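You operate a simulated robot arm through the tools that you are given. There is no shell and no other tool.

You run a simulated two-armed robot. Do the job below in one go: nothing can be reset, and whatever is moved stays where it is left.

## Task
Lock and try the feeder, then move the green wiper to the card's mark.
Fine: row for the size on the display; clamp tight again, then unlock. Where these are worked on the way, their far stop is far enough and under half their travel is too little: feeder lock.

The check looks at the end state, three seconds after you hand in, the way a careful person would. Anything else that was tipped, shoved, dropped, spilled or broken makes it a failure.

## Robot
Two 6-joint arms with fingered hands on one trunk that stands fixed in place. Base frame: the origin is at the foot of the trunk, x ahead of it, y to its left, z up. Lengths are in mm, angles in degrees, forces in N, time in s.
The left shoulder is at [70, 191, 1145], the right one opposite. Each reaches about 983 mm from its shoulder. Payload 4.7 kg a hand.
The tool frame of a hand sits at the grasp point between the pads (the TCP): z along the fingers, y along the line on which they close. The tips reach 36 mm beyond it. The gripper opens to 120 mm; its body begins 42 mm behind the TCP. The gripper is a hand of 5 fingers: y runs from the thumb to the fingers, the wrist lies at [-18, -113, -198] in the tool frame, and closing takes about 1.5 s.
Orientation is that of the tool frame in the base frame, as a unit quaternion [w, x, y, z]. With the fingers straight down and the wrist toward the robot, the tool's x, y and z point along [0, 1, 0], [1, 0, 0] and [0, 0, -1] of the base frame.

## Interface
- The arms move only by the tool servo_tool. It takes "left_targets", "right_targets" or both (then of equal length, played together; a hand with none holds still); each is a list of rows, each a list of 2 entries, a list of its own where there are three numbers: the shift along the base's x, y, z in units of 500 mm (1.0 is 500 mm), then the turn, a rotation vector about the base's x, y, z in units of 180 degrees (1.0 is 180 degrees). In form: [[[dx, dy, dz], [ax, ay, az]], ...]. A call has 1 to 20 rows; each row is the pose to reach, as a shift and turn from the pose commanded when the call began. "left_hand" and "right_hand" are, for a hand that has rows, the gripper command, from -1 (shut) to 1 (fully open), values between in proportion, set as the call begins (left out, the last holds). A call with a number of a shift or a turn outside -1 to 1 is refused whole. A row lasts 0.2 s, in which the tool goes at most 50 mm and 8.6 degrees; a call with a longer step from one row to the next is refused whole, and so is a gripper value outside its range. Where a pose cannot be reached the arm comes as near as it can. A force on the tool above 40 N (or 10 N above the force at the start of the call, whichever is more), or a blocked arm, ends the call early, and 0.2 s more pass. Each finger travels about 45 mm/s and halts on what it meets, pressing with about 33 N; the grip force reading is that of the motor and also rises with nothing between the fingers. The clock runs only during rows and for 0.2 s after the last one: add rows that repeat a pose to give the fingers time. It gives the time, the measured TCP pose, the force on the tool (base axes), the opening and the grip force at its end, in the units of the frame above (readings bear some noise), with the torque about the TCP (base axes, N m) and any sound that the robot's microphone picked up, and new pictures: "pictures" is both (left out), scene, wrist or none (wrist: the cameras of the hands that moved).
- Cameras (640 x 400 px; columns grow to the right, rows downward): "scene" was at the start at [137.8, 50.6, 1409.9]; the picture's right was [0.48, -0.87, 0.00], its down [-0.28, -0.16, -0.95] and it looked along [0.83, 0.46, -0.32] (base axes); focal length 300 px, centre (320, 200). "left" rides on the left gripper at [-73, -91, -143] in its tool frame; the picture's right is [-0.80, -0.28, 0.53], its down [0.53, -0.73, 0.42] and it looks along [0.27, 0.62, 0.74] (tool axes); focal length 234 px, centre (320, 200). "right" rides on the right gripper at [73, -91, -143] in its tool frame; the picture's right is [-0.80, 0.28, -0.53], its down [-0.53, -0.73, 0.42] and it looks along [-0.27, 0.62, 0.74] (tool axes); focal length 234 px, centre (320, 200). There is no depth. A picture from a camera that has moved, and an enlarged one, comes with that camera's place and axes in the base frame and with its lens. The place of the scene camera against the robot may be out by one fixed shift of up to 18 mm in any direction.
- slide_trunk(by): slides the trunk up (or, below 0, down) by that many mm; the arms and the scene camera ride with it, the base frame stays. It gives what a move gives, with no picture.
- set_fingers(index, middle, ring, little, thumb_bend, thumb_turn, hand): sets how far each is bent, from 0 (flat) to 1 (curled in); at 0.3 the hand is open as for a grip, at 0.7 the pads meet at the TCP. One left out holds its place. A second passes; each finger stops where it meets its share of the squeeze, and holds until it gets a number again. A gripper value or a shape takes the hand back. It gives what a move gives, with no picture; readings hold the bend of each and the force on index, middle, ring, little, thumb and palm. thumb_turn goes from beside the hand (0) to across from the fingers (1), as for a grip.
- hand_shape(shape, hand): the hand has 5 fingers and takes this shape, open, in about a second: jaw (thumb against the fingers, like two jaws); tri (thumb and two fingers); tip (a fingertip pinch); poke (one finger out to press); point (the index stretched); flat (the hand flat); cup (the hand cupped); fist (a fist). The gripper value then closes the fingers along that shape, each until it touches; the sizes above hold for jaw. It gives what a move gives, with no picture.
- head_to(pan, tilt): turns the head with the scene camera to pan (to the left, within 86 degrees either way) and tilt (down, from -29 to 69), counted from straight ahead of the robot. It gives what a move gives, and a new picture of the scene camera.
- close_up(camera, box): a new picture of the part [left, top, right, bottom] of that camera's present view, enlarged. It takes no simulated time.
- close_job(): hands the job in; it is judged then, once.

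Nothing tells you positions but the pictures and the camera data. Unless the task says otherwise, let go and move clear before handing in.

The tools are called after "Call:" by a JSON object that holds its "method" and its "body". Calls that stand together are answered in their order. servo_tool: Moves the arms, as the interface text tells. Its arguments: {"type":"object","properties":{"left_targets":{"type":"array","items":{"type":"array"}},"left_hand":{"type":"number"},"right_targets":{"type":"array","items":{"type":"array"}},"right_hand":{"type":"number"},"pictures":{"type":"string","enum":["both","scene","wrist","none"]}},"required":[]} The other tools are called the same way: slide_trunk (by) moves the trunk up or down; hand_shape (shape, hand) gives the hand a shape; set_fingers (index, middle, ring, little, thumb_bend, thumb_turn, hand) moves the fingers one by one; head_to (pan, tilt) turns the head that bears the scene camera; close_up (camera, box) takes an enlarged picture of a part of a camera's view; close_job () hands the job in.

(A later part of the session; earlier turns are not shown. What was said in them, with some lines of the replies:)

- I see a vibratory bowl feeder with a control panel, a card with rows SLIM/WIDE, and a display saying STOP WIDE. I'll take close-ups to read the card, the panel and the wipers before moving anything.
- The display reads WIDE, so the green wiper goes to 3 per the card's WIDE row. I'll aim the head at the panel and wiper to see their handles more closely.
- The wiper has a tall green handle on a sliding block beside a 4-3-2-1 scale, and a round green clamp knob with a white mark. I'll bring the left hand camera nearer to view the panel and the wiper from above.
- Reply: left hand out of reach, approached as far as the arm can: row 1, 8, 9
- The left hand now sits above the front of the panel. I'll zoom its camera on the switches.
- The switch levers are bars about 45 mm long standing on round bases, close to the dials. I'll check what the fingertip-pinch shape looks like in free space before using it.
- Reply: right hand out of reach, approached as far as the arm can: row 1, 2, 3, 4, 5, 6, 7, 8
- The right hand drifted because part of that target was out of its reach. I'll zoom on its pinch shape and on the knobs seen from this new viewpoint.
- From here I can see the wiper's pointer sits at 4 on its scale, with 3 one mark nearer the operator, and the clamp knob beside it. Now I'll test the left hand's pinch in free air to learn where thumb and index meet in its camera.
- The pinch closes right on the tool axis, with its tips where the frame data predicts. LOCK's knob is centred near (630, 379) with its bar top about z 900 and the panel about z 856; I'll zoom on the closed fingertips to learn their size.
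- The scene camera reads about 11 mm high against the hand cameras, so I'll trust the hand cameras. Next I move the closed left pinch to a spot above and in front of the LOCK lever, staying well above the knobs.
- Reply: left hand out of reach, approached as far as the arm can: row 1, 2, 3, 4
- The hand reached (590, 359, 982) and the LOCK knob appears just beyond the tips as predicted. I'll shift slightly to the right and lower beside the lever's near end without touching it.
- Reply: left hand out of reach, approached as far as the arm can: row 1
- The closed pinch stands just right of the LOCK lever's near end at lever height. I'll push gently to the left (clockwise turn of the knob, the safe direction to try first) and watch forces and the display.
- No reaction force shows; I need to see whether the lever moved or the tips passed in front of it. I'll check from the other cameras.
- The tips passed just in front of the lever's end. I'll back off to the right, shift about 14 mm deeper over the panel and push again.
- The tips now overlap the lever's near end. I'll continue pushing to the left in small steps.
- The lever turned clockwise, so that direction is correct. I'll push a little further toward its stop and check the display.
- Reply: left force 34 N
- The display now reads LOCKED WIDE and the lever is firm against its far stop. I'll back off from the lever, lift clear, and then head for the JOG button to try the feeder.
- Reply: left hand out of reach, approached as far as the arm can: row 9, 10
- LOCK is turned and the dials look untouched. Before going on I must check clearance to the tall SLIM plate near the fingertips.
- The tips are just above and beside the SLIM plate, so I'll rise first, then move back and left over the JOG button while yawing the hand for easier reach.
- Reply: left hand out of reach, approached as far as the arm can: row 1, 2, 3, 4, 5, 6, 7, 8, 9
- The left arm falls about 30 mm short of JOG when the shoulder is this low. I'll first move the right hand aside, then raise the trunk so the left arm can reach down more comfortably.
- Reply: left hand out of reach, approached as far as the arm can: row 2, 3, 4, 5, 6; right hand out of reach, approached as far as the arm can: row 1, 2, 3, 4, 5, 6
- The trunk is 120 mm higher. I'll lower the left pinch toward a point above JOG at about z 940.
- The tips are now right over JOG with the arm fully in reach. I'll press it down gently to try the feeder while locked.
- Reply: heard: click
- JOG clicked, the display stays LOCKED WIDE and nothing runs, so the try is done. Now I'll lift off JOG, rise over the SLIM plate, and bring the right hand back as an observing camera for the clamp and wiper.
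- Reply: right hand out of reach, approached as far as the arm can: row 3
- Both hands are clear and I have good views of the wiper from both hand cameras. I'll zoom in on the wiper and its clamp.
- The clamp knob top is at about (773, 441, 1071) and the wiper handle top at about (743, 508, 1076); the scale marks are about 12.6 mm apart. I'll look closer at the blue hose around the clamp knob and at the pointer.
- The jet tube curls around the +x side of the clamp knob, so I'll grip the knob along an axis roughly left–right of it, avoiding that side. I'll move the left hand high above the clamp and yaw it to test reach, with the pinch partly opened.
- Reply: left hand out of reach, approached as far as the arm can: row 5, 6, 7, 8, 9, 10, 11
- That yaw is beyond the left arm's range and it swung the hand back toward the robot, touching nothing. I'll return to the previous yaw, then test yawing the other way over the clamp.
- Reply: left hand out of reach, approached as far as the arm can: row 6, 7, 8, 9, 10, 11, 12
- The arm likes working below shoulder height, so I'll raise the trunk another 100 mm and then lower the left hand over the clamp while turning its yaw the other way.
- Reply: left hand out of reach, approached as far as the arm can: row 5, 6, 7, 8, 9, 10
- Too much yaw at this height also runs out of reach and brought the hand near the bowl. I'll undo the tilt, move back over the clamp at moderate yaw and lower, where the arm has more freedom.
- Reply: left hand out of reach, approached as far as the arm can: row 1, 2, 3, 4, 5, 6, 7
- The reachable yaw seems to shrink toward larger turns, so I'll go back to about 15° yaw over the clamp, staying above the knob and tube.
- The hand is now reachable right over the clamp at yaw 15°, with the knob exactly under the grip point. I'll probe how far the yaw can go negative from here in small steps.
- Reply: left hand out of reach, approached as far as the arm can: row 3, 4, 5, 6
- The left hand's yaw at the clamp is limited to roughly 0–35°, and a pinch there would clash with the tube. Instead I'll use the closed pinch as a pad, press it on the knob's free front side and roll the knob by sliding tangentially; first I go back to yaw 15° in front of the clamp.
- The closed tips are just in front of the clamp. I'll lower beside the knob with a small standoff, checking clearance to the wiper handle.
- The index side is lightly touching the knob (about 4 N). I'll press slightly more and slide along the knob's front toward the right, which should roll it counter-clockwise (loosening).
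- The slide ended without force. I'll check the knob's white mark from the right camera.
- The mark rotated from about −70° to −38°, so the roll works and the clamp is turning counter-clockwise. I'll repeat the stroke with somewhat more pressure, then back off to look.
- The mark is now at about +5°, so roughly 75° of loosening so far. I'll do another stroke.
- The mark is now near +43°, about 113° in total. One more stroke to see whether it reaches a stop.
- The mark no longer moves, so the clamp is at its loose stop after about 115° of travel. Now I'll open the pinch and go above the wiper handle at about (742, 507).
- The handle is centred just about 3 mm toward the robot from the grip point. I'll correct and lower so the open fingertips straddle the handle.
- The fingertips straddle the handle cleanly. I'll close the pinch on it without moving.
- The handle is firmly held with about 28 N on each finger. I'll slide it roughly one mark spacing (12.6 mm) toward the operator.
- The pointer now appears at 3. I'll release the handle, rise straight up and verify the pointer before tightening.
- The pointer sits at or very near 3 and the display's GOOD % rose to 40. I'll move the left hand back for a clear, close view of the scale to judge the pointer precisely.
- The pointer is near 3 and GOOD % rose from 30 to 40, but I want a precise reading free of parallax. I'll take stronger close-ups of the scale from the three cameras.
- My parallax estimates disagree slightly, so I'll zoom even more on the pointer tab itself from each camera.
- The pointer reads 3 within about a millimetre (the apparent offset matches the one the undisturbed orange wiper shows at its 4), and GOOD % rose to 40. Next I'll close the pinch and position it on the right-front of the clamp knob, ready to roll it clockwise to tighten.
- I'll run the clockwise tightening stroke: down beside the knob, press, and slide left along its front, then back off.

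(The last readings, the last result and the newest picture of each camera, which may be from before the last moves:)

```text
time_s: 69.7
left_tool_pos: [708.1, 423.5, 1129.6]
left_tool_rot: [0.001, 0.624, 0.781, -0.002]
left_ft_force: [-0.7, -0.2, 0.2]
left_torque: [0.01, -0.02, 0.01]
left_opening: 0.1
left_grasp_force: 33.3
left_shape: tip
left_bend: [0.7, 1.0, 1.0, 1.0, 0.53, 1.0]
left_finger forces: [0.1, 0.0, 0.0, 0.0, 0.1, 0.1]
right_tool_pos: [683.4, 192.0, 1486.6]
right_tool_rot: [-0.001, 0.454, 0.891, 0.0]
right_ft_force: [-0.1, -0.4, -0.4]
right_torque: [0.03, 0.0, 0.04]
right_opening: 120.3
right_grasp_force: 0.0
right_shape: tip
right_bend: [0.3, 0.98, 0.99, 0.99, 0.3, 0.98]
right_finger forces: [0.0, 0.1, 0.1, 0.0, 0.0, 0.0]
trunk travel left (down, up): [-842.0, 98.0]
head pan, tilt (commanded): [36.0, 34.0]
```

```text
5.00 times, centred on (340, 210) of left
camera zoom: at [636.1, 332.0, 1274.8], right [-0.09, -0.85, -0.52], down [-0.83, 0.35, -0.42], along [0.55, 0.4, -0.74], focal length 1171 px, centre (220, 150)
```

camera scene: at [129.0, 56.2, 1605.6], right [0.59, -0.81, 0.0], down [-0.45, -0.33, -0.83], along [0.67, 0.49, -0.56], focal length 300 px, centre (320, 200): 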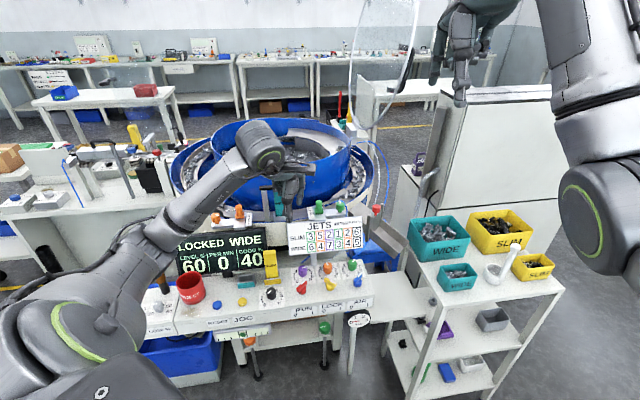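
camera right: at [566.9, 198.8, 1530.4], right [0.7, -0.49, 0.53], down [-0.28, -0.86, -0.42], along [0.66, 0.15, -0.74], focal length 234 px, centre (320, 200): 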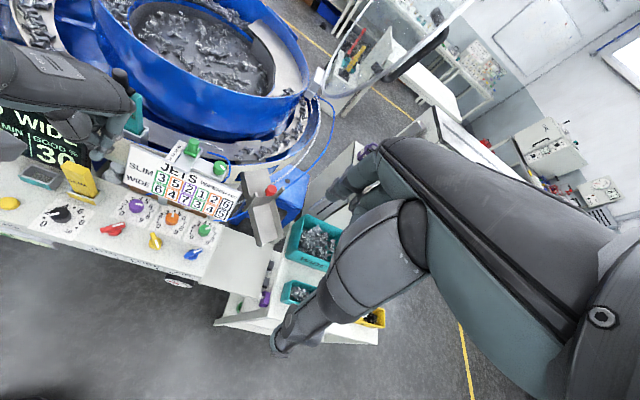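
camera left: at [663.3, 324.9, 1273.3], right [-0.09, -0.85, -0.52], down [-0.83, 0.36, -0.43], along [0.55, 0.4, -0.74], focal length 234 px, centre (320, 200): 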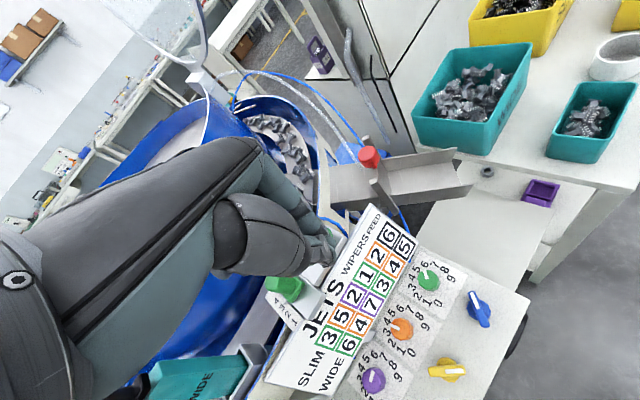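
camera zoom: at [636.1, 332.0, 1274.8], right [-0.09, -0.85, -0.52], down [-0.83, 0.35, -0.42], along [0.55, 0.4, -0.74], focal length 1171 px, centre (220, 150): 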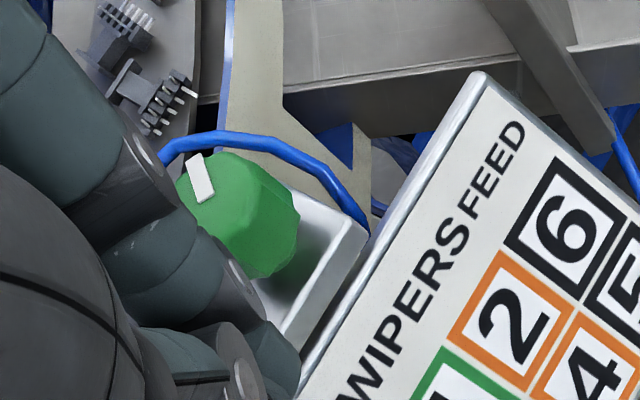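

That stroke tightened it by about 35°. I'll repeat the clockwise stroke with slightly more pressure.

Call:
{"method": "servo_tool", "body": {"left_targets": [[[0.025, -0.019, -0.008], [0, 0, 0]], [[0.055, -0.025, -0.048], [0, 0, 0]], [[0.055, -0.025, -0.086], [0, 0, 0]], [[0.077, -0.013, -0.086], [0, 0, 0]], [[0.091, 0.0, -0.086], [0, 0, 0]], [[0.086, 0.0096, -0.086], [0, 0, 0]], [[0.08, 0.019, -0.086], [0, 0, 0]], [[0.0762, 0.03, -0.086], [0, 0, 0]], [[0.0736, 0.0424, -0.086], [0, 0, 0]], [[0.0742, 0.053, -0.086], [0, 0, 0]], [[0.045, 0.057, -0.086], [0, 0, 0]], [[0.005, 0.03, -0.02], [0, 0, 0]], [[0, 0, 0], [0, 0, 0]]], "pictures": "none"}}

Call:
{"method": "close_up", "body": {"camera": "right", "box": [180, 160, 250, 210]}}

Call:
{"method": "servo_tool", "body": {"left_targets": [[[0.025, -0.019, -0.008], [0, 0, 0]], [[0.055, -0.025, -0.048], [0, 0, 0]], [[0.055, -0.025, -0.086], [0, 0, 0]], [[0.077, -0.013, -0.086], [0, 0, 0]], [[0.091, 0.0, -0.086], [0, 0, 0]], [[0.086, 0.0096, -0.086], [0, 0, 0]], [[0.08, 0.019, -0.086], [0, 0, 0]], [[0.0762, 0.03, -0.086], [0, 0, 0]], [[0.0736, 0.0424, -0.086], [0, 0, 0]], [[0.0742, 0.053, -0.086], [0, 0, 0]], [[0.045, 0.057, -0.086], [0, 0, 0]], [[0.005, 0.03, -0.02], [0, 0, 0]], [[0, 0, 0], [0, 0, 0]]], "pictures": "none"}}

Call:
{"method": "close_up", "body": {"camera": "right", "box": [180, 160, 250, 210]}}

```text
time_s: 72.5
left_tool_pos: [706.6, 423.1, 1131.2]
left_tool_rot: [0.0, 0.624, 0.781, -0.001]
left_ft_force: [0.0, -1.2, 0.4]
left_torque: [0.04, 0.03, -0.02]
left_opening: 0.0
left_grasp_force: 32.9
left_shape: tip
left_bend: [0.7, 1.0, 1.0, 1.0, 0.53, 1.0]
left_finger forces: [0.1, 0.0, 0.0, 0.0, 0.1, 0.1]
right_tool_pos: [684.6, 191.2, 1487.9]
right_tool_rot: [-0.001, 0.454, 0.891, 0.0]
right_ft_force: [0.6, 0.2, -0.8]
right_torque: [0.03, 0.02, 0.05]
right_opening: 119.9
right_grasp_force: 0.1
right_shape: tip
right_bend: [0.3, 0.98, 0.99, 0.99, 0.3, 0.98]
right_finger forces: [0.0, 0.1, 0.1, 0.0, 0.1, 0.0]
trunk travel left (down, up): [-842.0, 98.0]
head pan, tilt (commanded): [36.0, 34.0]
```

```text
8.00 times, centred on (215, 185) of right
camera zoom: at [568.8, 197.2, 1629.9], right [0.7, -0.49, 0.52], down [-0.28, -0.86, -0.43], along [0.66, 0.15, -0.74], focal length 1873 px, centre (1160, 320)
```

zoom: 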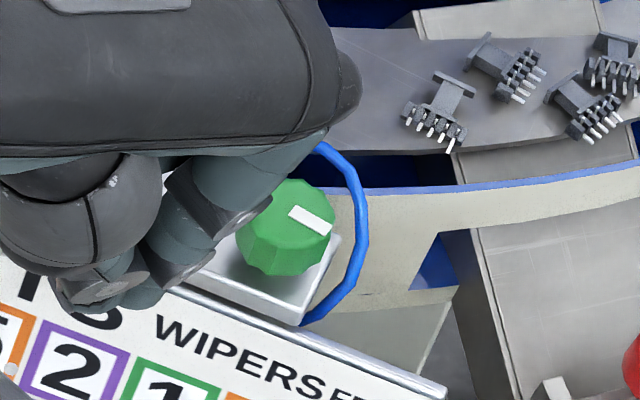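

```text
time_s: 75.3
left_tool_pos: [708.0, 425.8, 1132.5]
left_tool_rot: [0.0, 0.624, 0.782, -0.001]
left_ft_force: [1.1, 0.4, 0.0]
left_torque: [0.03, -0.01, 0.0]
left_opening: 0.1
left_grasp_force: 32.9
left_shape: tip
left_bend: [0.7, 1.0, 1.0, 1.0, 0.53, 1.0]
left_finger forces: [0.0, 0.0, 0.0, 0.0, 0.0, 0.1]
right_tool_pos: [683.4, 191.8, 1486.2]
right_tool_rot: [-0.001, 0.454, 0.891, 0.0]
right_ft_force: [0.8, -0.7, -0.8]
right_torque: [0.01, -0.02, 0.01]
right_opening: 119.7
right_grasp_force: 0.0
right_shape: tip
right_bend: [0.3, 0.98, 0.99, 0.99, 0.3, 0.98]
right_finger forces: [0.0, 0.1, 0.0, 0.0, 0.0, 0.0]
trunk travel left (down, up): [-842.0, 98.0]
head pan, tilt (commanded): [36.0, 34.0]
```

```text
8.00 times, centred on (215, 185) of right
camera zoom: at [568.5, 197.1, 1630.0], right [0.7, -0.49, 0.52], down [-0.28, -0.86, -0.43], along [0.66, 0.15, -0.74], focal length 1873 px, centre (1160, 320)
```

zoom: 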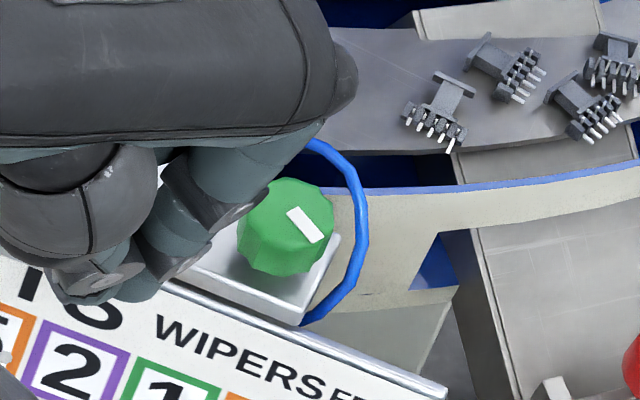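

The mark is back to about −72°, its original tight angle. One more clockwise stroke will confirm it is hard against the tight stop.

Call:
{"method": "servo_tool", "body": {"left_targets": [[[0.025, -0.019, -0.008], [0, 0, 0]], [[0.055, -0.025, -0.048], [0, 0, 0]], [[0.055, -0.025, -0.086], [0, 0, 0]], [[0.077, -0.013, -0.086], [0, 0, 0]], [[0.092, 0.0, -0.086], [0, 0, 0]], [[0.087, 0.0096, -0.086], [0, 0, 0]], [[0.081, 0.019, -0.086], [0, 0, 0]], [[0.0772, 0.03, -0.086], [0, 0, 0]], [[0.0746, 0.0424, -0.086], [0, 0, 0]], [[0.0752, 0.053, -0.086], [0, 0, 0]], [[0.045, 0.057, -0.086], [0, 0, 0]], [[0.005, 0.03, -0.02], [0, 0, 0]], [[0, 0, 0], [0, 0, 0]]], "pictures": "none"}}

Call:
{"method": "close_up", "body": {"camera": "right", "box": [180, 160, 250, 210]}}

Call:
{"method": "close_up", "body": {"camera": "left", "box": [290, 170, 390, 250]}}

```text
time_s: 78.1
left_tool_pos: [709.0, 425.2, 1127.8]
left_tool_rot: [-0.001, 0.624, 0.782, -0.001]
left_ft_force: [0.8, 0.0, 0.1]
left_torque: [0.01, 0.05, -0.03]
left_opening: 0.0
left_grasp_force: 33.0
left_shape: tip
left_bend: [0.7, 1.0, 1.0, 1.0, 0.53, 1.0]
left_finger forces: [0.0, 0.1, 0.0, 0.0, 0.0, 0.1]
right_tool_pos: [684.2, 191.7, 1486.7]
right_tool_rot: [-0.001, 0.454, 0.891, 0.0]
right_ft_force: [0.0, 0.2, 0.2]
right_torque: [0.0, -0.03, 0.01]
right_opening: 120.0
right_grasp_force: 0.0
right_shape: tip
right_bend: [0.3, 0.98, 0.99, 0.99, 0.3, 0.98]
right_finger forces: [0.1, 0.0, 0.0, 0.0, 0.0, 0.0]
trunk travel left (down, up): [-842.0, 98.0]
head pan, tilt (commanded): [36.0, 34.0]
```

```text
8.00 times, centred on (215, 185) of right
camera zoom: at [568.5, 197.3, 1630.0], right [0.7, -0.49, 0.52], down [-0.28, -0.86, -0.43], along [0.66, 0.15, -0.74], focal length 1873 px, centre (1160, 320)
```

zoom: 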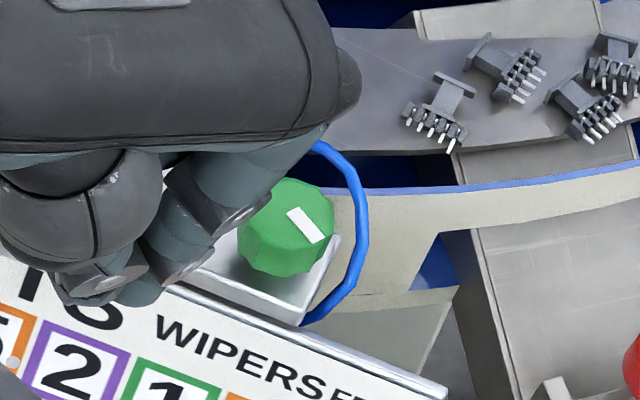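

```text
5.00 times, centred on (340, 210) of left
camera zoom: at [637.2, 333.4, 1274.0], right [-0.09, -0.85, -0.52], down [-0.83, 0.35, -0.42], along [0.55, 0.4, -0.74], focal length 1171 px, centre (220, 150)
```

zoom: 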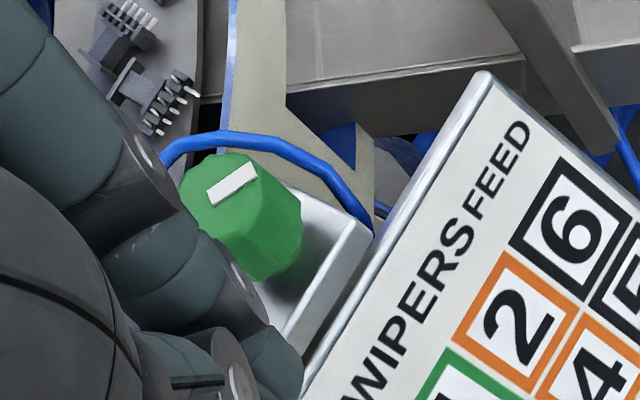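

The clamp mark no longer moves, so it is tight at its original stop. Now I'll retreat over the front of the panel, straighten the yaw, and lower the trunk for the LOCK lever.

Call:
{"method": "servo_tool", "body": {"left_targets": [[[-0.03, 0.0, 0.05], [0, 0, 0]], [[-0.08, -0.03, 0.08], [0, 0, -0.01]], [[-0.13, -0.07, 0.08], [0, 0, -0.03]], [[-0.18, -0.11, 0.07], [0, 0, -0.05]], [[-0.22, -0.14, 0.06], [0, 0, -0.07]], [[-0.238, -0.15, 0.05], [0, 0, -0.072]], [[-0.238, -0.15, 0.05], [0, 0, -0.072]]], "pictures": "both"}}

Call:
{"method": "close_up", "body": {"camera": "scene", "box": [280, 180, 380, 250]}}

Call:
{"method": "close_up", "body": {"camera": "right", "box": [130, 150, 250, 240]}}

```text
time_s: 79.7
left_tool_pos: [589.1, 350.9, 1154.2]
left_tool_rot: [0.001, 0.708, 0.706, -0.002]
left_ft_force: [-0.9, 0.4, -0.5]
left_torque: [-0.01, -0.01, 0.04]
left_opening: 0.0
left_grasp_force: 32.6
left_shape: tip
left_bend: [0.7, 1.0, 1.0, 1.0, 0.53, 1.0]
left_finger forces: [0.0, 0.0, 0.1, 0.0, 0.1, 0.1]
right_tool_pos: [683.1, 192.6, 1488.0]
right_tool_rot: [0.0, 0.454, 0.891, 0.0]
right_ft_force: [0.1, 0.1, -0.6]
right_torque: [-0.02, -0.01, 0.01]
right_opening: 119.9
right_grasp_force: 0.0
right_shape: tip
right_bend: [0.3, 0.98, 0.99, 0.99, 0.3, 0.98]
right_finger forces: [0.0, 0.1, 0.1, 0.1, 0.0, 0.0]
trunk travel left (down, up): [-842.0, 98.0]
head pan, tilt (commanded): [36.0, 34.0]
camera scene: at [128.0, 57.6, 1605.6], right [0.59, -0.81, 0.0], down [-0.45, -0.33, -0.83], along [0.67, 0.49, -0.56], focal length 300 px, centre (320, 200)
camera left: at [498.2, 276.2, 1300.0], right [-0.28, -0.8, -0.52], down [-0.73, 0.53, -0.43], along [0.62, 0.26, -0.74], focal length 234 px, centre (320, 200)
```

scene: 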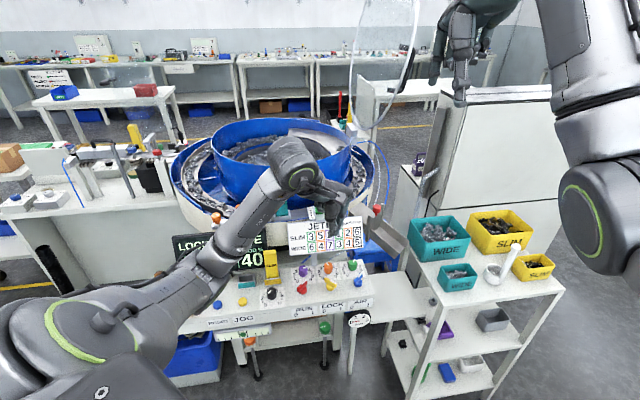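
left: 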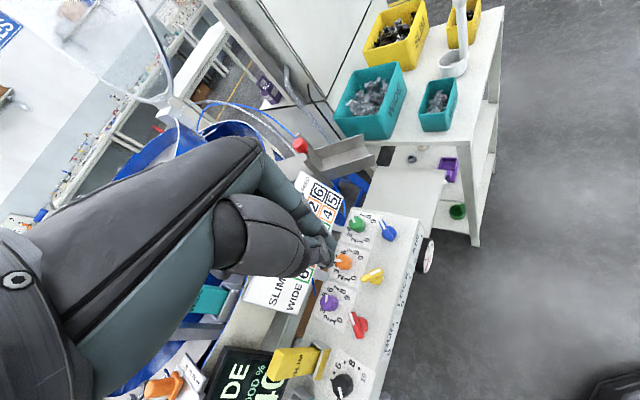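

```text
5.71 times, centred on (330, 215) of scene
camera zoom: at [128.0, 57.6, 1605.6], right [0.59, -0.81, 0.0], down [-0.45, -0.33, -0.83], along [0.67, 0.49, -0.56], focal length 1715 px, centre (263, 114)
```

zoom: 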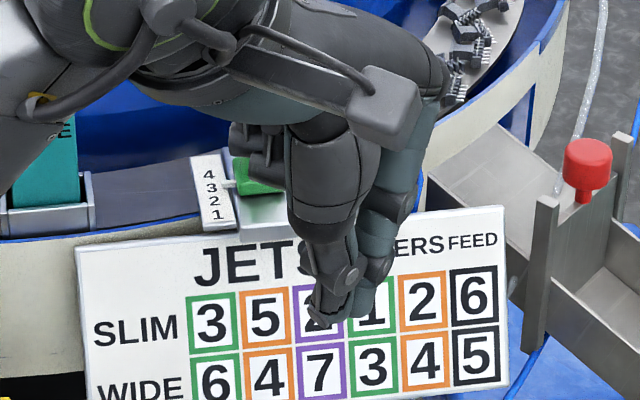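

```text
4.44 times, centred on (190, 195) of right
camera zoom: at [567.8, 198.6, 1630.1], right [0.7, -0.49, 0.53], down [-0.28, -0.86, -0.42], along [0.66, 0.15, -0.74], focal length 1041 px, centre (898, 222)
```

zoom: 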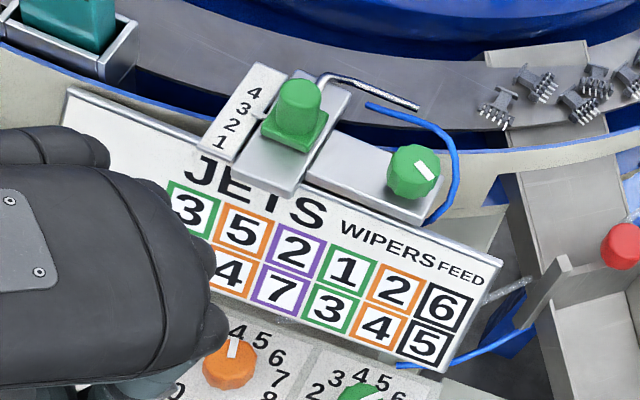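

The wiper still reads 3, the clamp is tight and the display holds 40. Now I'll lower the trunk 120 mm with both hands in clear space.

Call:
{"method": "close_up", "body": {"camera": "right", "box": [165, 165, 189, 188]}}

Call:
{"method": "slide_trunk", "body": {"by": -120}}

Call:
{"method": "servo_tool", "body": {"left_targets": [[[0.02, 0.01, -0.03], [0, 0, 0]], [[0.03, 0.02, -0.06], [0, 0, 0]], [[0.03, 0.02, -0.08], [0, 0, 0]], [[0.03, 0.02, -0.08], [0, 0, 0]]], "pictures": "both"}}

Call:
{"method": "close_up", "body": {"camera": "left", "box": [280, 180, 420, 290]}}

Call:
{"method": "close_up", "body": {"camera": "right", "box": [100, 180, 240, 290]}}

```text
16.00 times, centred on (177, 176) of right
camera zoom: at [567.8, 198.6, 1630.1], right [0.7, -0.49, 0.53], down [-0.28, -0.86, -0.42], along [0.66, 0.15, -0.74], focal length 3747 px, centre (2608, 576)
```

zoom: 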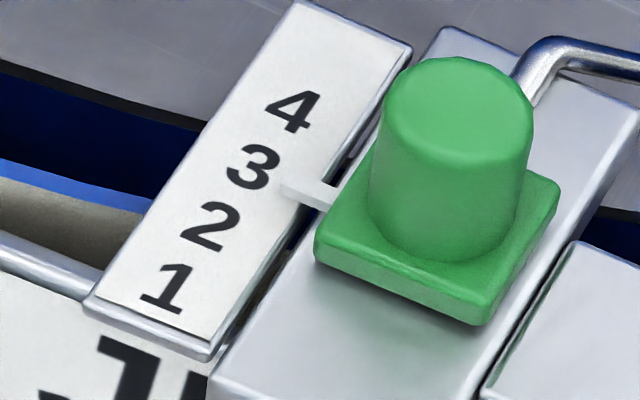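

```text
time_s: 81.2
left_tool_pos: [587.9, 349.0, 1036.1]
left_tool_rot: [0.0, 0.708, 0.706, -0.001]
left_ft_force: [-0.9, 0.9, 0.3]
left_torque: [0.01, 0.01, -0.02]
left_opening: 0.0
left_grasp_force: 33.0
left_shape: tip
left_bend: [0.7, 1.0, 1.0, 1.0, 0.53, 1.0]
left_finger forces: [0.0, 0.1, 0.0, 0.0, 0.1, 0.0]
right_tool_pos: [683.2, 192.5, 1367.5]
right_tool_rot: [0.0, 0.454, 0.891, 0.0]
right_ft_force: [0.2, -0.7, -0.2]
right_torque: [0.01, -0.01, 0.01]
right_opening: 119.9
right_grasp_force: 0.0
right_shape: tip
right_bend: [0.3, 0.98, 0.99, 0.99, 0.3, 0.98]
right_finger forces: [0.0, 0.0, 0.0, 0.0, 0.1, 0.1]
trunk travel left (down, up): [-722.0, 218.0]
head pan, tilt (commanded): [36.0, 34.0]
```

```text
time_s: 82.2
left_tool_pos: [604.6, 360.5, 994.8]
left_tool_rot: [0.001, 0.708, 0.706, -0.001]
left_ft_force: [-0.2, 0.0, -0.2]
left_torque: [0.03, 0.0, -0.03]
left_opening: 0.1
left_grasp_force: 33.1
left_shape: tip
left_bend: [0.7, 1.0, 1.0, 1.0, 0.53, 1.0]
left_finger forces: [0.1, 0.0, 0.0, 0.0, 0.0, 0.0]
right_tool_pos: [682.9, 192.8, 1366.1]
right_tool_rot: [-0.001, 0.454, 0.891, 0.001]
right_ft_force: [0.1, 2.1, -0.5]
right_torque: [0.0, -0.01, 0.0]
right_opening: 120.0
right_grasp_force: 0.0
right_shape: tip
right_bend: [0.3, 0.98, 0.99, 0.99, 0.3, 0.98]
right_finger forces: [0.1, 0.0, 0.0, 0.0, 0.0, 0.0]
trunk travel left (down, up): [-722.0, 218.0]
head pan, tilt (commanded): [36.0, 34.0]
camera scene: at [128.1, 57.5, 1485.6], right [0.59, -0.81, 0.0], down [-0.45, -0.33, -0.83], along [0.67, 0.49, -0.56], focal length 300 px, centre (320, 200)
camera left: at [513.0, 286.8, 1140.0], right [-0.28, -0.8, -0.52], down [-0.73, 0.53, -0.43], along [0.62, 0.26, -0.74], focal length 234 px, centre (320, 200)
```

scene: 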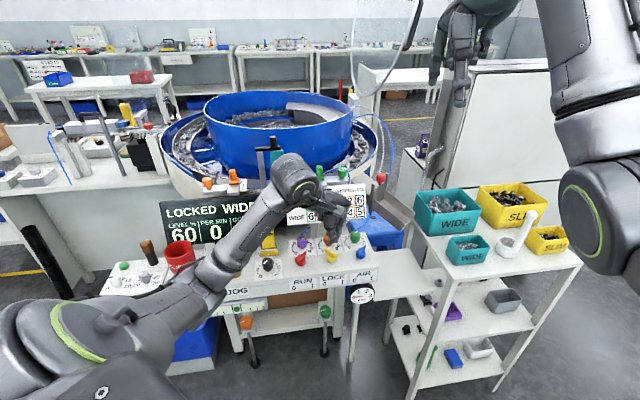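
left: 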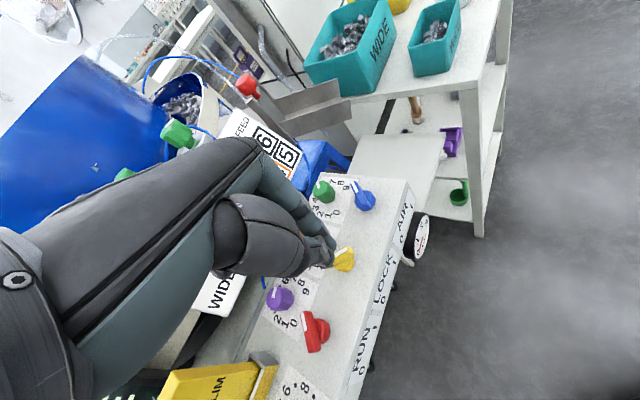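

```text
3.64 times, centred on (350, 235) of left
camera zoom: at [513.0, 286.8, 1140.0], right [-0.28, -0.8, -0.52], down [-0.73, 0.53, -0.43], along [0.62, 0.26, -0.74], focal length 852 px, centre (211, 73)
```

zoom: 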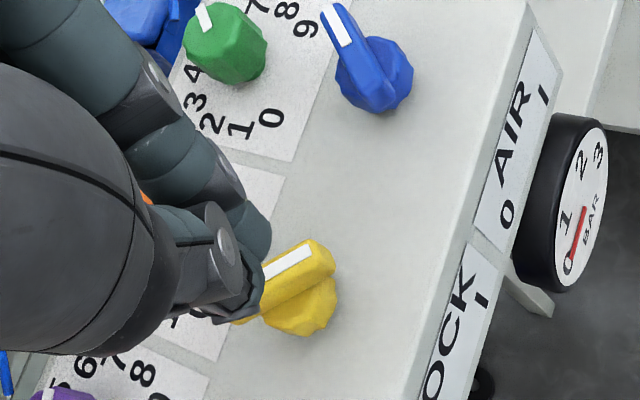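

```text
3.64 times, centred on (170, 235) of right
camera zoom: at [567.9, 198.5, 1510.0], right [0.7, -0.49, 0.52], down [-0.28, -0.86, -0.42], along [0.66, 0.15, -0.74], focal length 852 px, centre (866, 73)
```

zoom: 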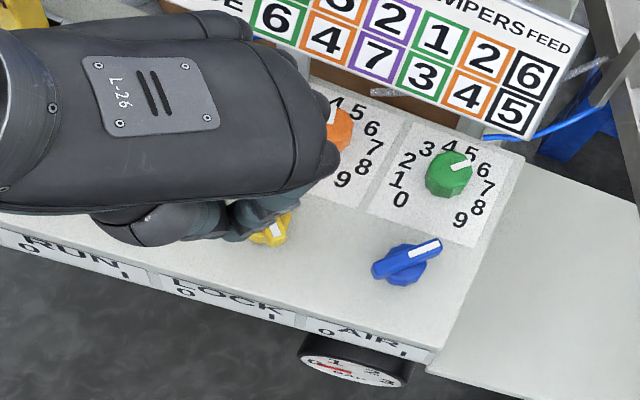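

The LOCK lever's marked end now points toward the operator side (about −95°). I'll lower to lever height on its left side and push that end away to the right, turning it back counter-clockwise to unlock.

Call:
{"method": "servo_tool", "body": {"left_targets": [[[0.003, 0.004, -0.05], [0, 0, 0]], [[0.003, 0.004, -0.1], [0, 0, 0]], [[0.003, 0.004, -0.15], [0, 0, 0]], [[0.019, 0.004, -0.15], [0, 0, 0]], [[0.035, 0.004, -0.15], [0, 0, 0]], [[0.051, 0.0, -0.15], [0, 0, 0]], [[0.067, -0.003, -0.15], [0, 0, 0]], [[0.083, -0.001, -0.15], [0, 0, 0]]], "pictures": "scene"}}

Call:
{"method": "close_up", "body": {"camera": "left", "box": [280, 180, 420, 290]}}

Call:
{"method": "close_up", "body": {"camera": "scene", "box": [300, 220, 380, 280]}}

Call:
{"method": "close_up", "body": {"camera": "right", "box": [120, 200, 220, 270]}}

```text
time_s: 84.0
left_tool_pos: [646.1, 359.2, 921.3]
left_tool_rot: [0.0, 0.708, 0.707, 0.0]
left_ft_force: [-0.8, 0.2, 0.7]
left_torque: [0.02, -0.01, 0.0]
left_opening: 0.3
left_grasp_force: 33.2
left_shape: tip
left_bend: [0.7, 1.0, 1.0, 1.0, 0.53, 1.0]
left_finger forces: [0.1, 0.1, 0.1, 0.1, 0.0, 0.0]
right_tool_pos: [683.7, 193.2, 1367.2]
right_tool_rot: [0.0, 0.454, 0.891, 0.001]
right_ft_force: [0.1, 0.3, 0.3]
right_torque: [-0.01, 0.01, 0.04]
right_opening: 120.0
right_grasp_force: 0.1
right_shape: tip
right_bend: [0.3, 0.98, 0.99, 0.99, 0.3, 0.98]
right_finger forces: [0.0, 0.0, 0.0, 0.0, 0.1, 0.0]
trunk travel left (down, up): [-722.0, 218.0]
head pan, tilt (commanded): [36.0, 34.0]
camera scene: at [128.5, 57.6, 1485.5], right [0.59, -0.81, 0.0], down [-0.45, -0.33, -0.83], along [0.67, 0.49, -0.56], focal length 300 px, centre (320, 200)
```

scene: 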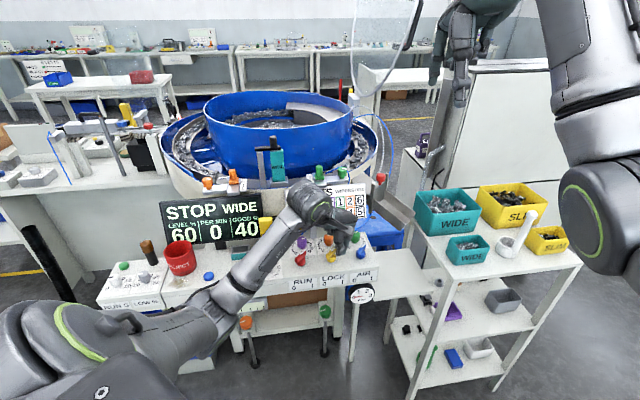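

```text
3.64 times, centred on (350, 235) of left
camera zoom: at [555.7, 286.7, 1065.4], right [-0.28, -0.8, -0.52], down [-0.73, 0.53, -0.42], along [0.62, 0.26, -0.74], focal length 852 px, centre (211, 73)
```

zoom: 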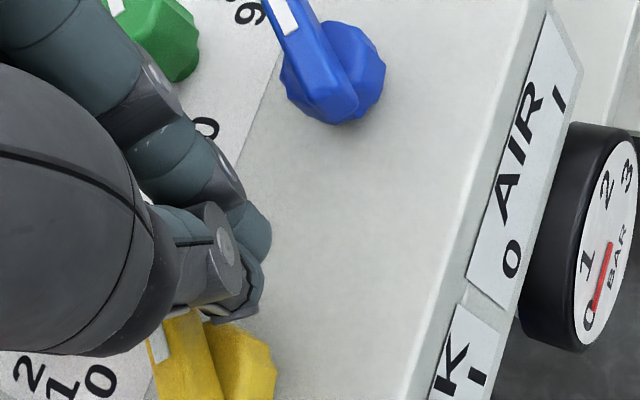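

```text
6.67 times, centred on (340, 250) of scene
camera zoom: at [128.5, 57.6, 1485.5], right [0.59, -0.81, 0.0], down [-0.45, -0.33, -0.83], along [0.67, 0.49, -0.56], focal length 2001 px, centre (187, -133)
```

zoom: 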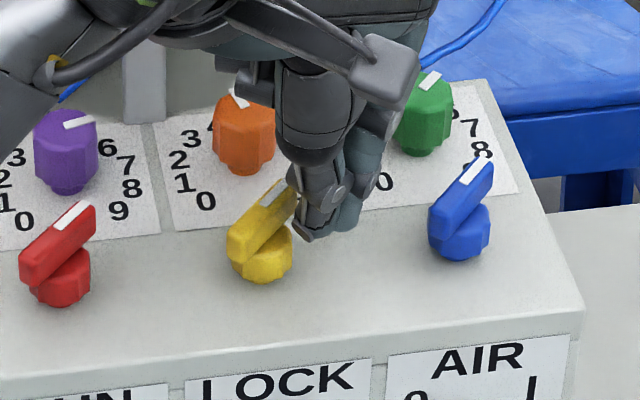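

```text
5.71 times, centred on (170, 235) of right
camera zoom: at [568.3, 198.5, 1509.9], right [0.7, -0.49, 0.52], down [-0.28, -0.86, -0.42], along [0.66, 0.15, -0.74], focal length 1338 px, centre (1177, 0)
```

zoom: 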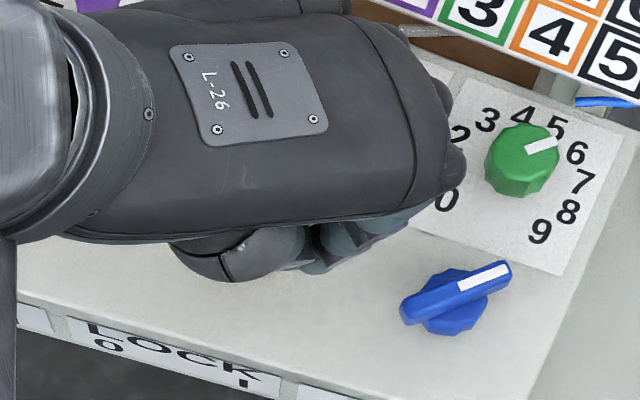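

The display shows STOP WIDE again and the lever is nearly parallel to the others. I'll push it slightly further to be sure it is at its 0 stop.

Call:
{"method": "servo_tool", "body": {"left_targets": [[[0.01, 0.004, 0], [0, 0, 0]], [[0.016, 0.011, 0], [0, 0, 0]], [[0.018, 0.018, 0], [0, 0, 0]], [[0.018, 0.022, 0], [0, 0, 0]]], "pictures": "none"}}

Call:
{"method": "close_up", "body": {"camera": "scene", "box": [280, 220, 380, 295]}}

```text
time_s: 85.0
left_tool_pos: [654.2, 367.1, 921.0]
left_tool_rot: [0.001, 0.709, 0.705, -0.001]
left_ft_force: [-0.7, -9.0, -0.1]
left_torque: [-0.3, 0.03, 0.06]
left_opening: 0.0
left_grasp_force: 32.8
left_shape: tip
left_bend: [0.7, 1.0, 1.0, 1.0, 0.53, 1.0]
left_finger forces: [0.1, 0.0, 0.0, 0.0, 0.0, 0.0]
right_tool_pos: [683.2, 190.9, 1367.2]
right_tool_rot: [-0.001, 0.454, 0.891, 0.001]
right_ft_force: [0.4, -0.4, -0.2]
right_torque: [-0.03, 0.0, 0.01]
right_opening: 119.7
right_grasp_force: 0.0
right_shape: tip
right_bend: [0.3, 0.98, 0.99, 0.99, 0.3, 0.98]
right_finger forces: [0.1, 0.1, 0.0, 0.1, 0.0, 0.0]
trunk travel left (down, up): [-722.0, 218.0]
head pan, tilt (commanded): [36.0, 34.0]
```

```text
5.33 times, centred on (330, 258) of scene
camera zoom: at [127.9, 55.8, 1485.6], right [0.59, -0.81, 0.0], down [-0.45, -0.33, -0.83], along [0.67, 0.49, -0.56], focal length 1601 px, centre (267, -107)
```

zoom: 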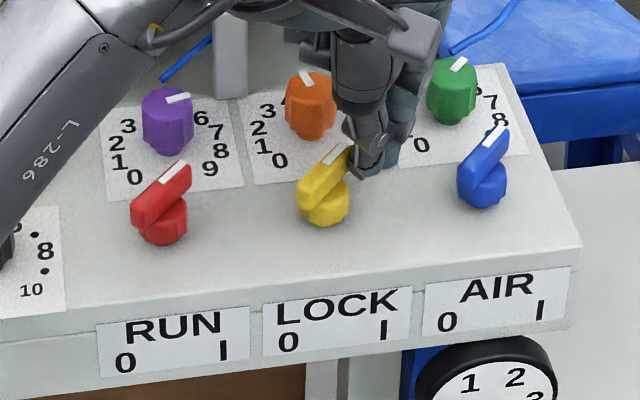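

The lever is against its 0 stop (9 N reaction). I'll back off from it, lift clear and retreat, then verify everything.

Call:
{"method": "servo_tool", "body": {"left_targets": [[[0.0, -0.02, 0], [0, 0, 0]], [[-0.01, -0.034, 0.02], [0, 0, 0]], [[-0.03, -0.034, 0.1], [0, 0, 0]], [[-0.06, -0.034, 0.18], [0, 0, 0]], [[-0.1, -0.03, 0.22], [0, 0, 0]], [[-0.16, -0.02, 0.26], [0, 0, 0]], [[-0.2, 0.0, 0.28], [0, 0, 0]], [[-0.2, 0.0, 0.28], [0, 0, 0]]], "pictures": "both"}}

Call:
{"method": "close_up", "body": {"camera": "scene", "box": [270, 210, 390, 300]}}

Call:
{"method": "close_up", "body": {"camera": "right", "box": [60, 130, 260, 270]}}

Call:
{"method": "close_up", "body": {"camera": "left", "box": [280, 150, 440, 290]}}

```text
time_s: 86.8
left_tool_pos: [554.2, 369.1, 1059.6]
left_tool_rot: [0.0, 0.707, 0.707, -0.001]
left_ft_force: [-0.3, -0.2, 0.0]
left_torque: [0.02, 0.01, 0.01]
left_opening: 0.0
left_grasp_force: 33.3
left_shape: tip
left_bend: [0.7, 1.0, 1.0, 1.0, 0.53, 1.0]
left_finger forces: [0.0, 0.1, 0.0, 0.1, 0.0, 0.1]
right_tool_pos: [684.4, 193.4, 1366.6]
right_tool_rot: [-0.001, 0.454, 0.891, 0.001]
right_ft_force: [0.0, -0.3, 0.7]
right_torque: [0.03, -0.01, 0.01]
right_opening: 119.8
right_grasp_force: 0.1
right_shape: tip
right_bend: [0.3, 0.98, 0.99, 0.99, 0.3, 0.98]
right_finger forces: [0.0, 0.0, 0.0, 0.1, 0.1, 0.1]
trunk travel left (down, up): [-722.0, 218.0]
head pan, tilt (commanded): [36.0, 34.0]
camera scene: at [128.8, 56.9, 1485.5], right [0.59, -0.81, 0.0], down [-0.45, -0.33, -0.83], along [0.67, 0.49, -0.56], focal length 300 px, centre (320, 200)
camera left: at [464.3, 295.6, 1204.6], right [-0.28, -0.8, -0.52], down [-0.73, 0.53, -0.42], along [0.62, 0.26, -0.74], focal length 234 px, centre (320, 200)
```

scene: 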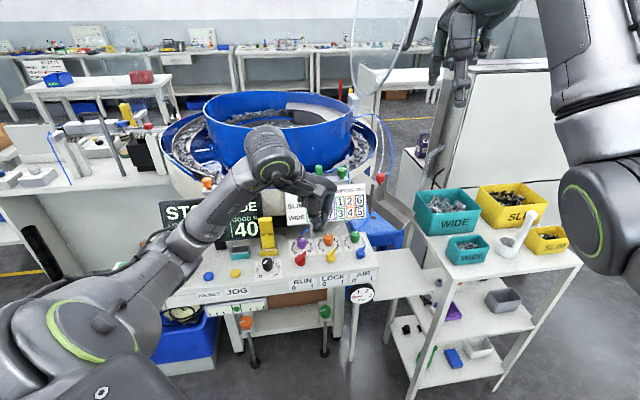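
left: 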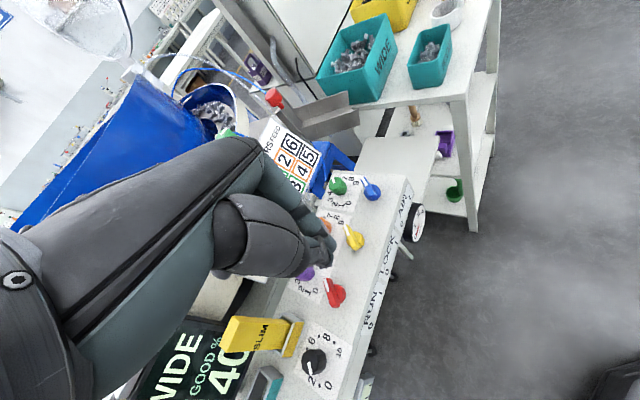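

```text
4.44 times, centred on (330, 255) of scene
camera zoom: at [128.8, 56.9, 1485.5], right [0.59, -0.81, 0.0], down [-0.45, -0.33, -0.83], along [0.67, 0.49, -0.56], focal length 1334 px, centre (276, -44)
```

zoom: 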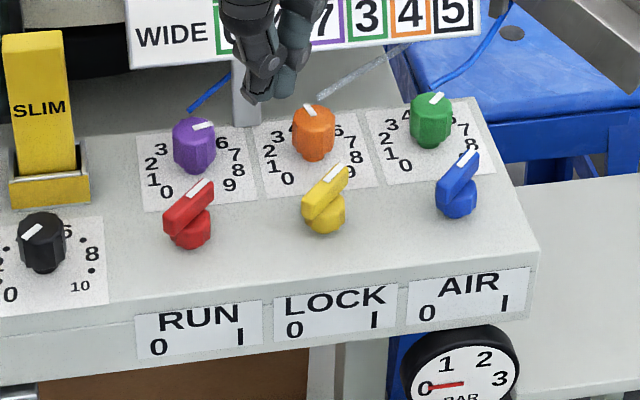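

```text
2.86 times, centred on (160, 200) of right
camera zoom: at [568.6, 197.8, 1509.8], right [0.7, -0.49, 0.52], down [-0.28, -0.86, -0.42], along [0.66, 0.15, -0.74], focal length 669 px, centre (777, 200)
```

zoom: 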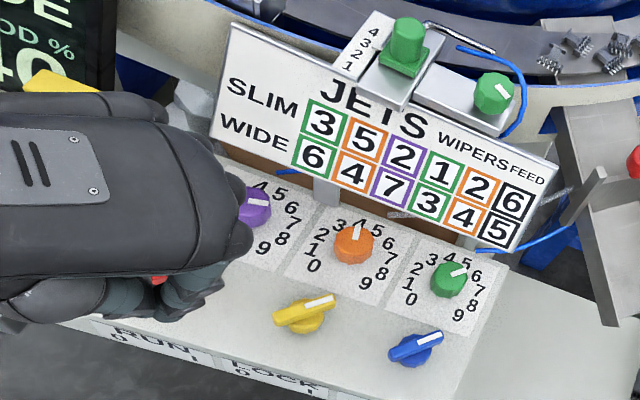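

```text
2.86 times, centred on (360, 220) of left
camera zoom: at [464.3, 295.6, 1204.6], right [-0.28, -0.8, -0.52], down [-0.73, 0.53, -0.42], along [0.62, 0.26, -0.74], focal length 669 px, centre (206, 143)
```

zoom: 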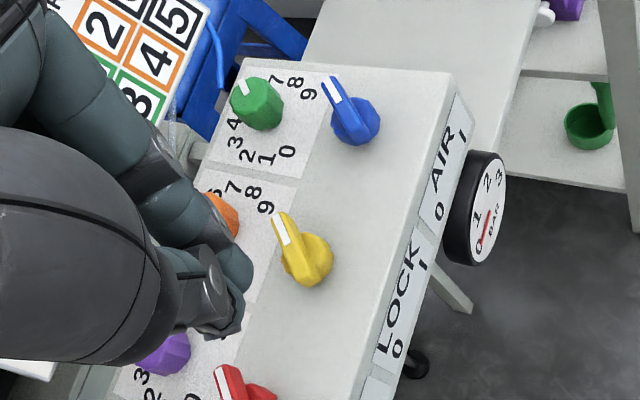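

LOCK is back at 0, RUN and AIR are untouched, and the display reads STOP. I'll move the left hand fully clear and take a last look at the whole scene.

Call:
{"method": "servo_tool", "body": {"left_targets": [[[-0.03, 0.0, 0.05], [0, 0, 0]], [[-0.07, 0.02, 0.1], [0, 0, 0]], [[-0.12, 0.05, 0.15], [0, 0, 0]], [[-0.18, 0.08, 0.2], [0, 0, 0]], [[-0.24, 0.1, 0.25], [0, 0, 0]], [[-0.24, 0.1, 0.25], [0, 0, 0]]], "left_hand": 0.0, "pictures": "both"}}

Call:
{"method": "close_up", "body": {"camera": "scene", "box": [280, 150, 390, 225]}}

Call:
{"method": "close_up", "body": {"camera": "right", "box": [130, 120, 230, 190]}}

Call:
{"method": "close_up", "body": {"camera": "scene", "box": [90, 170, 390, 330]}}

```text
time_s: 88.2
left_tool_pos: [435.3, 403.7, 1182.1]
left_tool_rot: [-0.001, 0.708, 0.706, -0.001]
left_ft_force: [0.2, -0.5, -0.3]
left_torque: [0.04, -0.07, 0.02]
left_opening: 60.0
left_grasp_force: 0.1
left_shape: tip
left_bend: [0.73, 0.98, 0.99, 0.99, 0.71, 1.0]
left_finger forces: [0.1, 0.0, 0.0, 0.0, 0.0, 0.1]
left hand out of reach, approached as far as the arm can: row 5, 6
right_tool_pos: [681.8, 190.2, 1368.0]
right_tool_rot: [0.0, 0.454, 0.891, 0.001]
right_ft_force: [0.2, -0.5, 0.8]
right_torque: [0.06, -0.05, -0.01]
right_opening: 119.7
right_grasp_force: 0.0
right_shape: tip
right_bend: [0.3, 0.98, 0.99, 0.99, 0.3, 0.98]
right_finger forces: [0.1, 0.1, 0.0, 0.0, 0.0, 0.0]
trunk travel left (down, up): [-722.0, 218.0]
head pan, tilt (commanded): [36.0, 34.0]
camera scene: at [126.8, 53.9, 1485.9], right [0.59, -0.81, 0.0], down [-0.45, -0.33, -0.83], along [0.67, 0.49, -0.56], focal length 300 px, centre (320, 200)
camera left: at [344.9, 329.8, 1326.9], right [-0.28, -0.8, -0.52], down [-0.73, 0.53, -0.42], along [0.62, 0.26, -0.74], focal length 234 px, centre (320, 200)
```

scene: 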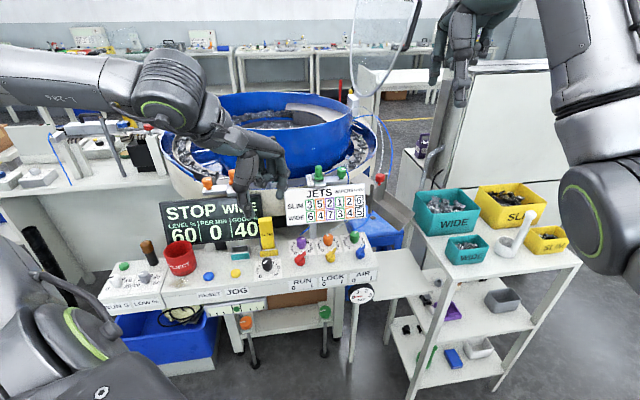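
left: 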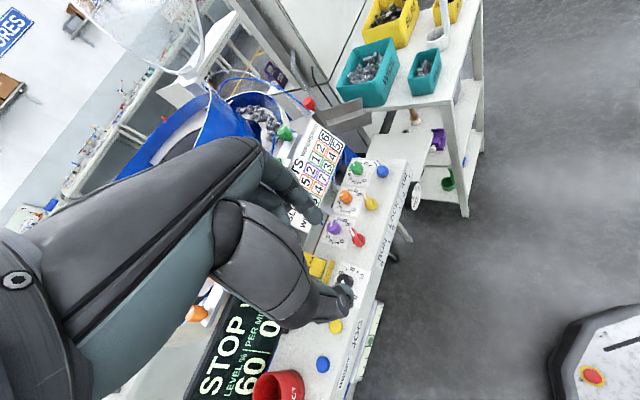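

```text
5.33 times, centred on (335, 188) of scene
camera zoom: at [126.8, 53.9, 1485.9], right [0.59, -0.81, 0.0], down [-0.45, -0.33, -0.83], along [0.67, 0.49, -0.56], focal length 1601 px, centre (240, 267)
```

zoom: 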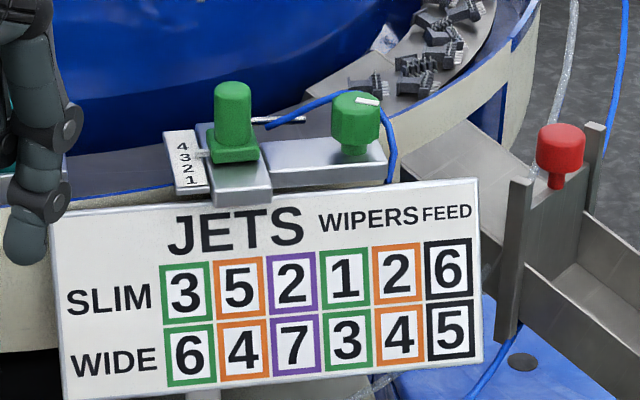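

```text
5.71 times, centred on (180, 155) of right
camera zoom: at [566.7, 194.5, 1511.2], right [0.7, -0.49, 0.52], down [-0.28, -0.86, -0.43], along [0.66, 0.15, -0.74], focal length 1338 px, centre (1120, 457)
```

zoom: 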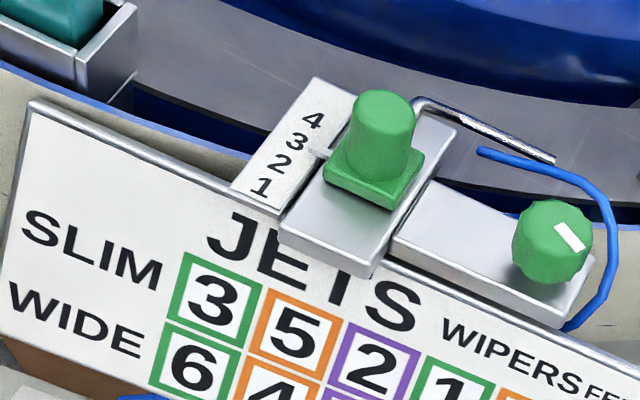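

```text
2.13 times, centred on (240, 250) of scene
camera zoom: at [126.8, 53.9, 1485.9], right [0.59, -0.81, 0.0], down [-0.45, -0.33, -0.83], along [0.67, 0.49, -0.56], focal length 640 px, centre (491, 93)
```

zoom: 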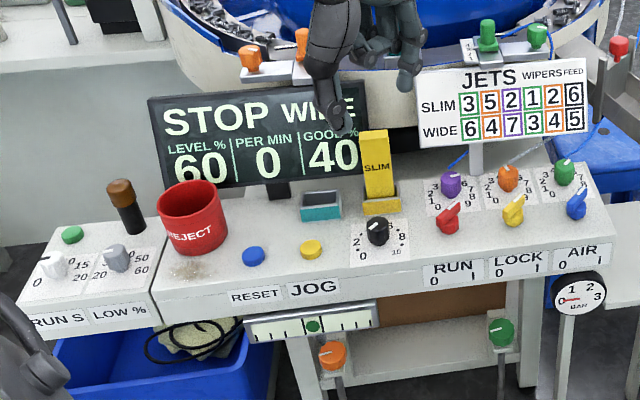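

Everything looks in order; I'll take one last magnified look at the pointer and the clamp mark from the same height as my first look, to compare.

Call:
{"method": "close_up", "body": {"camera": "right", "box": [165, 133, 197, 157]}}

Call:
{"method": "close_up", "body": {"camera": "right", "box": [210, 145, 242, 175]}}

Call:
{"method": "close_up", "body": {"camera": "scene", "box": [305, 168, 329, 186]}}

```text
16.00 times, centred on (181, 145) of right
camera zoom: at [566.7, 194.5, 1511.2], right [0.7, -0.49, 0.52], down [-0.28, -0.86, -0.43], along [0.66, 0.15, -0.74], focal length 3747 px, centre (2544, 1080)
```

zoom: 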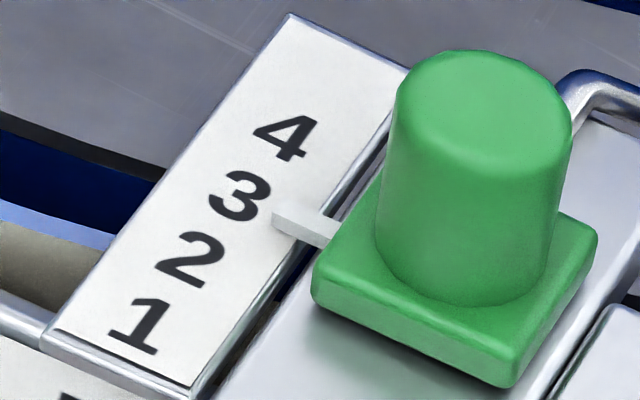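

```text
13.33 times, centred on (226, 160) of right
camera zoom: at [566.7, 194.5, 1511.2], right [0.7, -0.49, 0.52], down [-0.28, -0.86, -0.43], along [0.66, 0.15, -0.74], focal length 3122 px, centre (1573, 733)
```

zoom: 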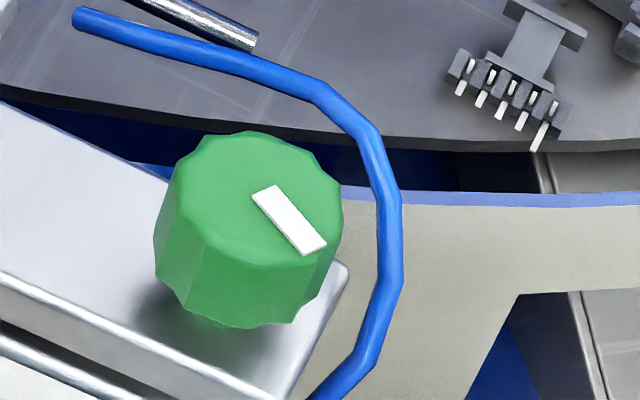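

```text
16.00 times, centred on (317, 177) of scene
camera zoom: at [126.8, 53.9, 1485.9], right [0.59, -0.81, 0.0], down [-0.45, -0.33, -0.83], along [0.67, 0.49, -0.56], focal length 4802 px, centre (368, 568)
```

zoom: 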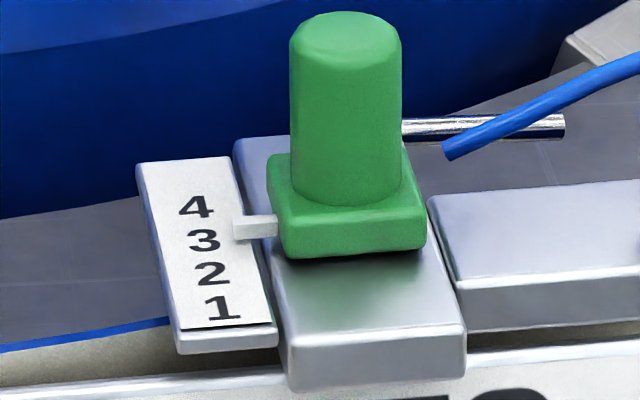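

The pointer sits on 3, the clamp mark is back at its tight angle, LOCK is at 0 with the display on STOP, and both hands are clear. I'm handing the job in.

Call:
{"method": "close_job", "body": {}}

```text
The job is handed in.
```

I locked and tried the feeder, moved the green wiper from 4 to 3 (the card's WIDE row), tightened its clamp again and unlocked the feeder. I don't know the result of the check yet.

- **Lock and try:** I turned LOCK to its far stop and the display showed LOCKED WIDE. Pressing JOG while locked gave a click and nothing ran. I did not also try the RUN switch.
- **Wiper:** the pointer sits on 3, to within about a millimetre from the camera views. GOOD % on the display rose from 30 to 40 after the move.
- **Clamp:** I loosened it to its stop, then tightened it until its white mark was back at the starting angle and an extra turn moved it no further.
- **Unlock:** LOCK is back at its 0 stop, and the display reads STOP WIDE. RUN, AIR and the dials look unchanged.

Both hands are clear of the panel, and I saw nothing else knocked, moved or spilled.
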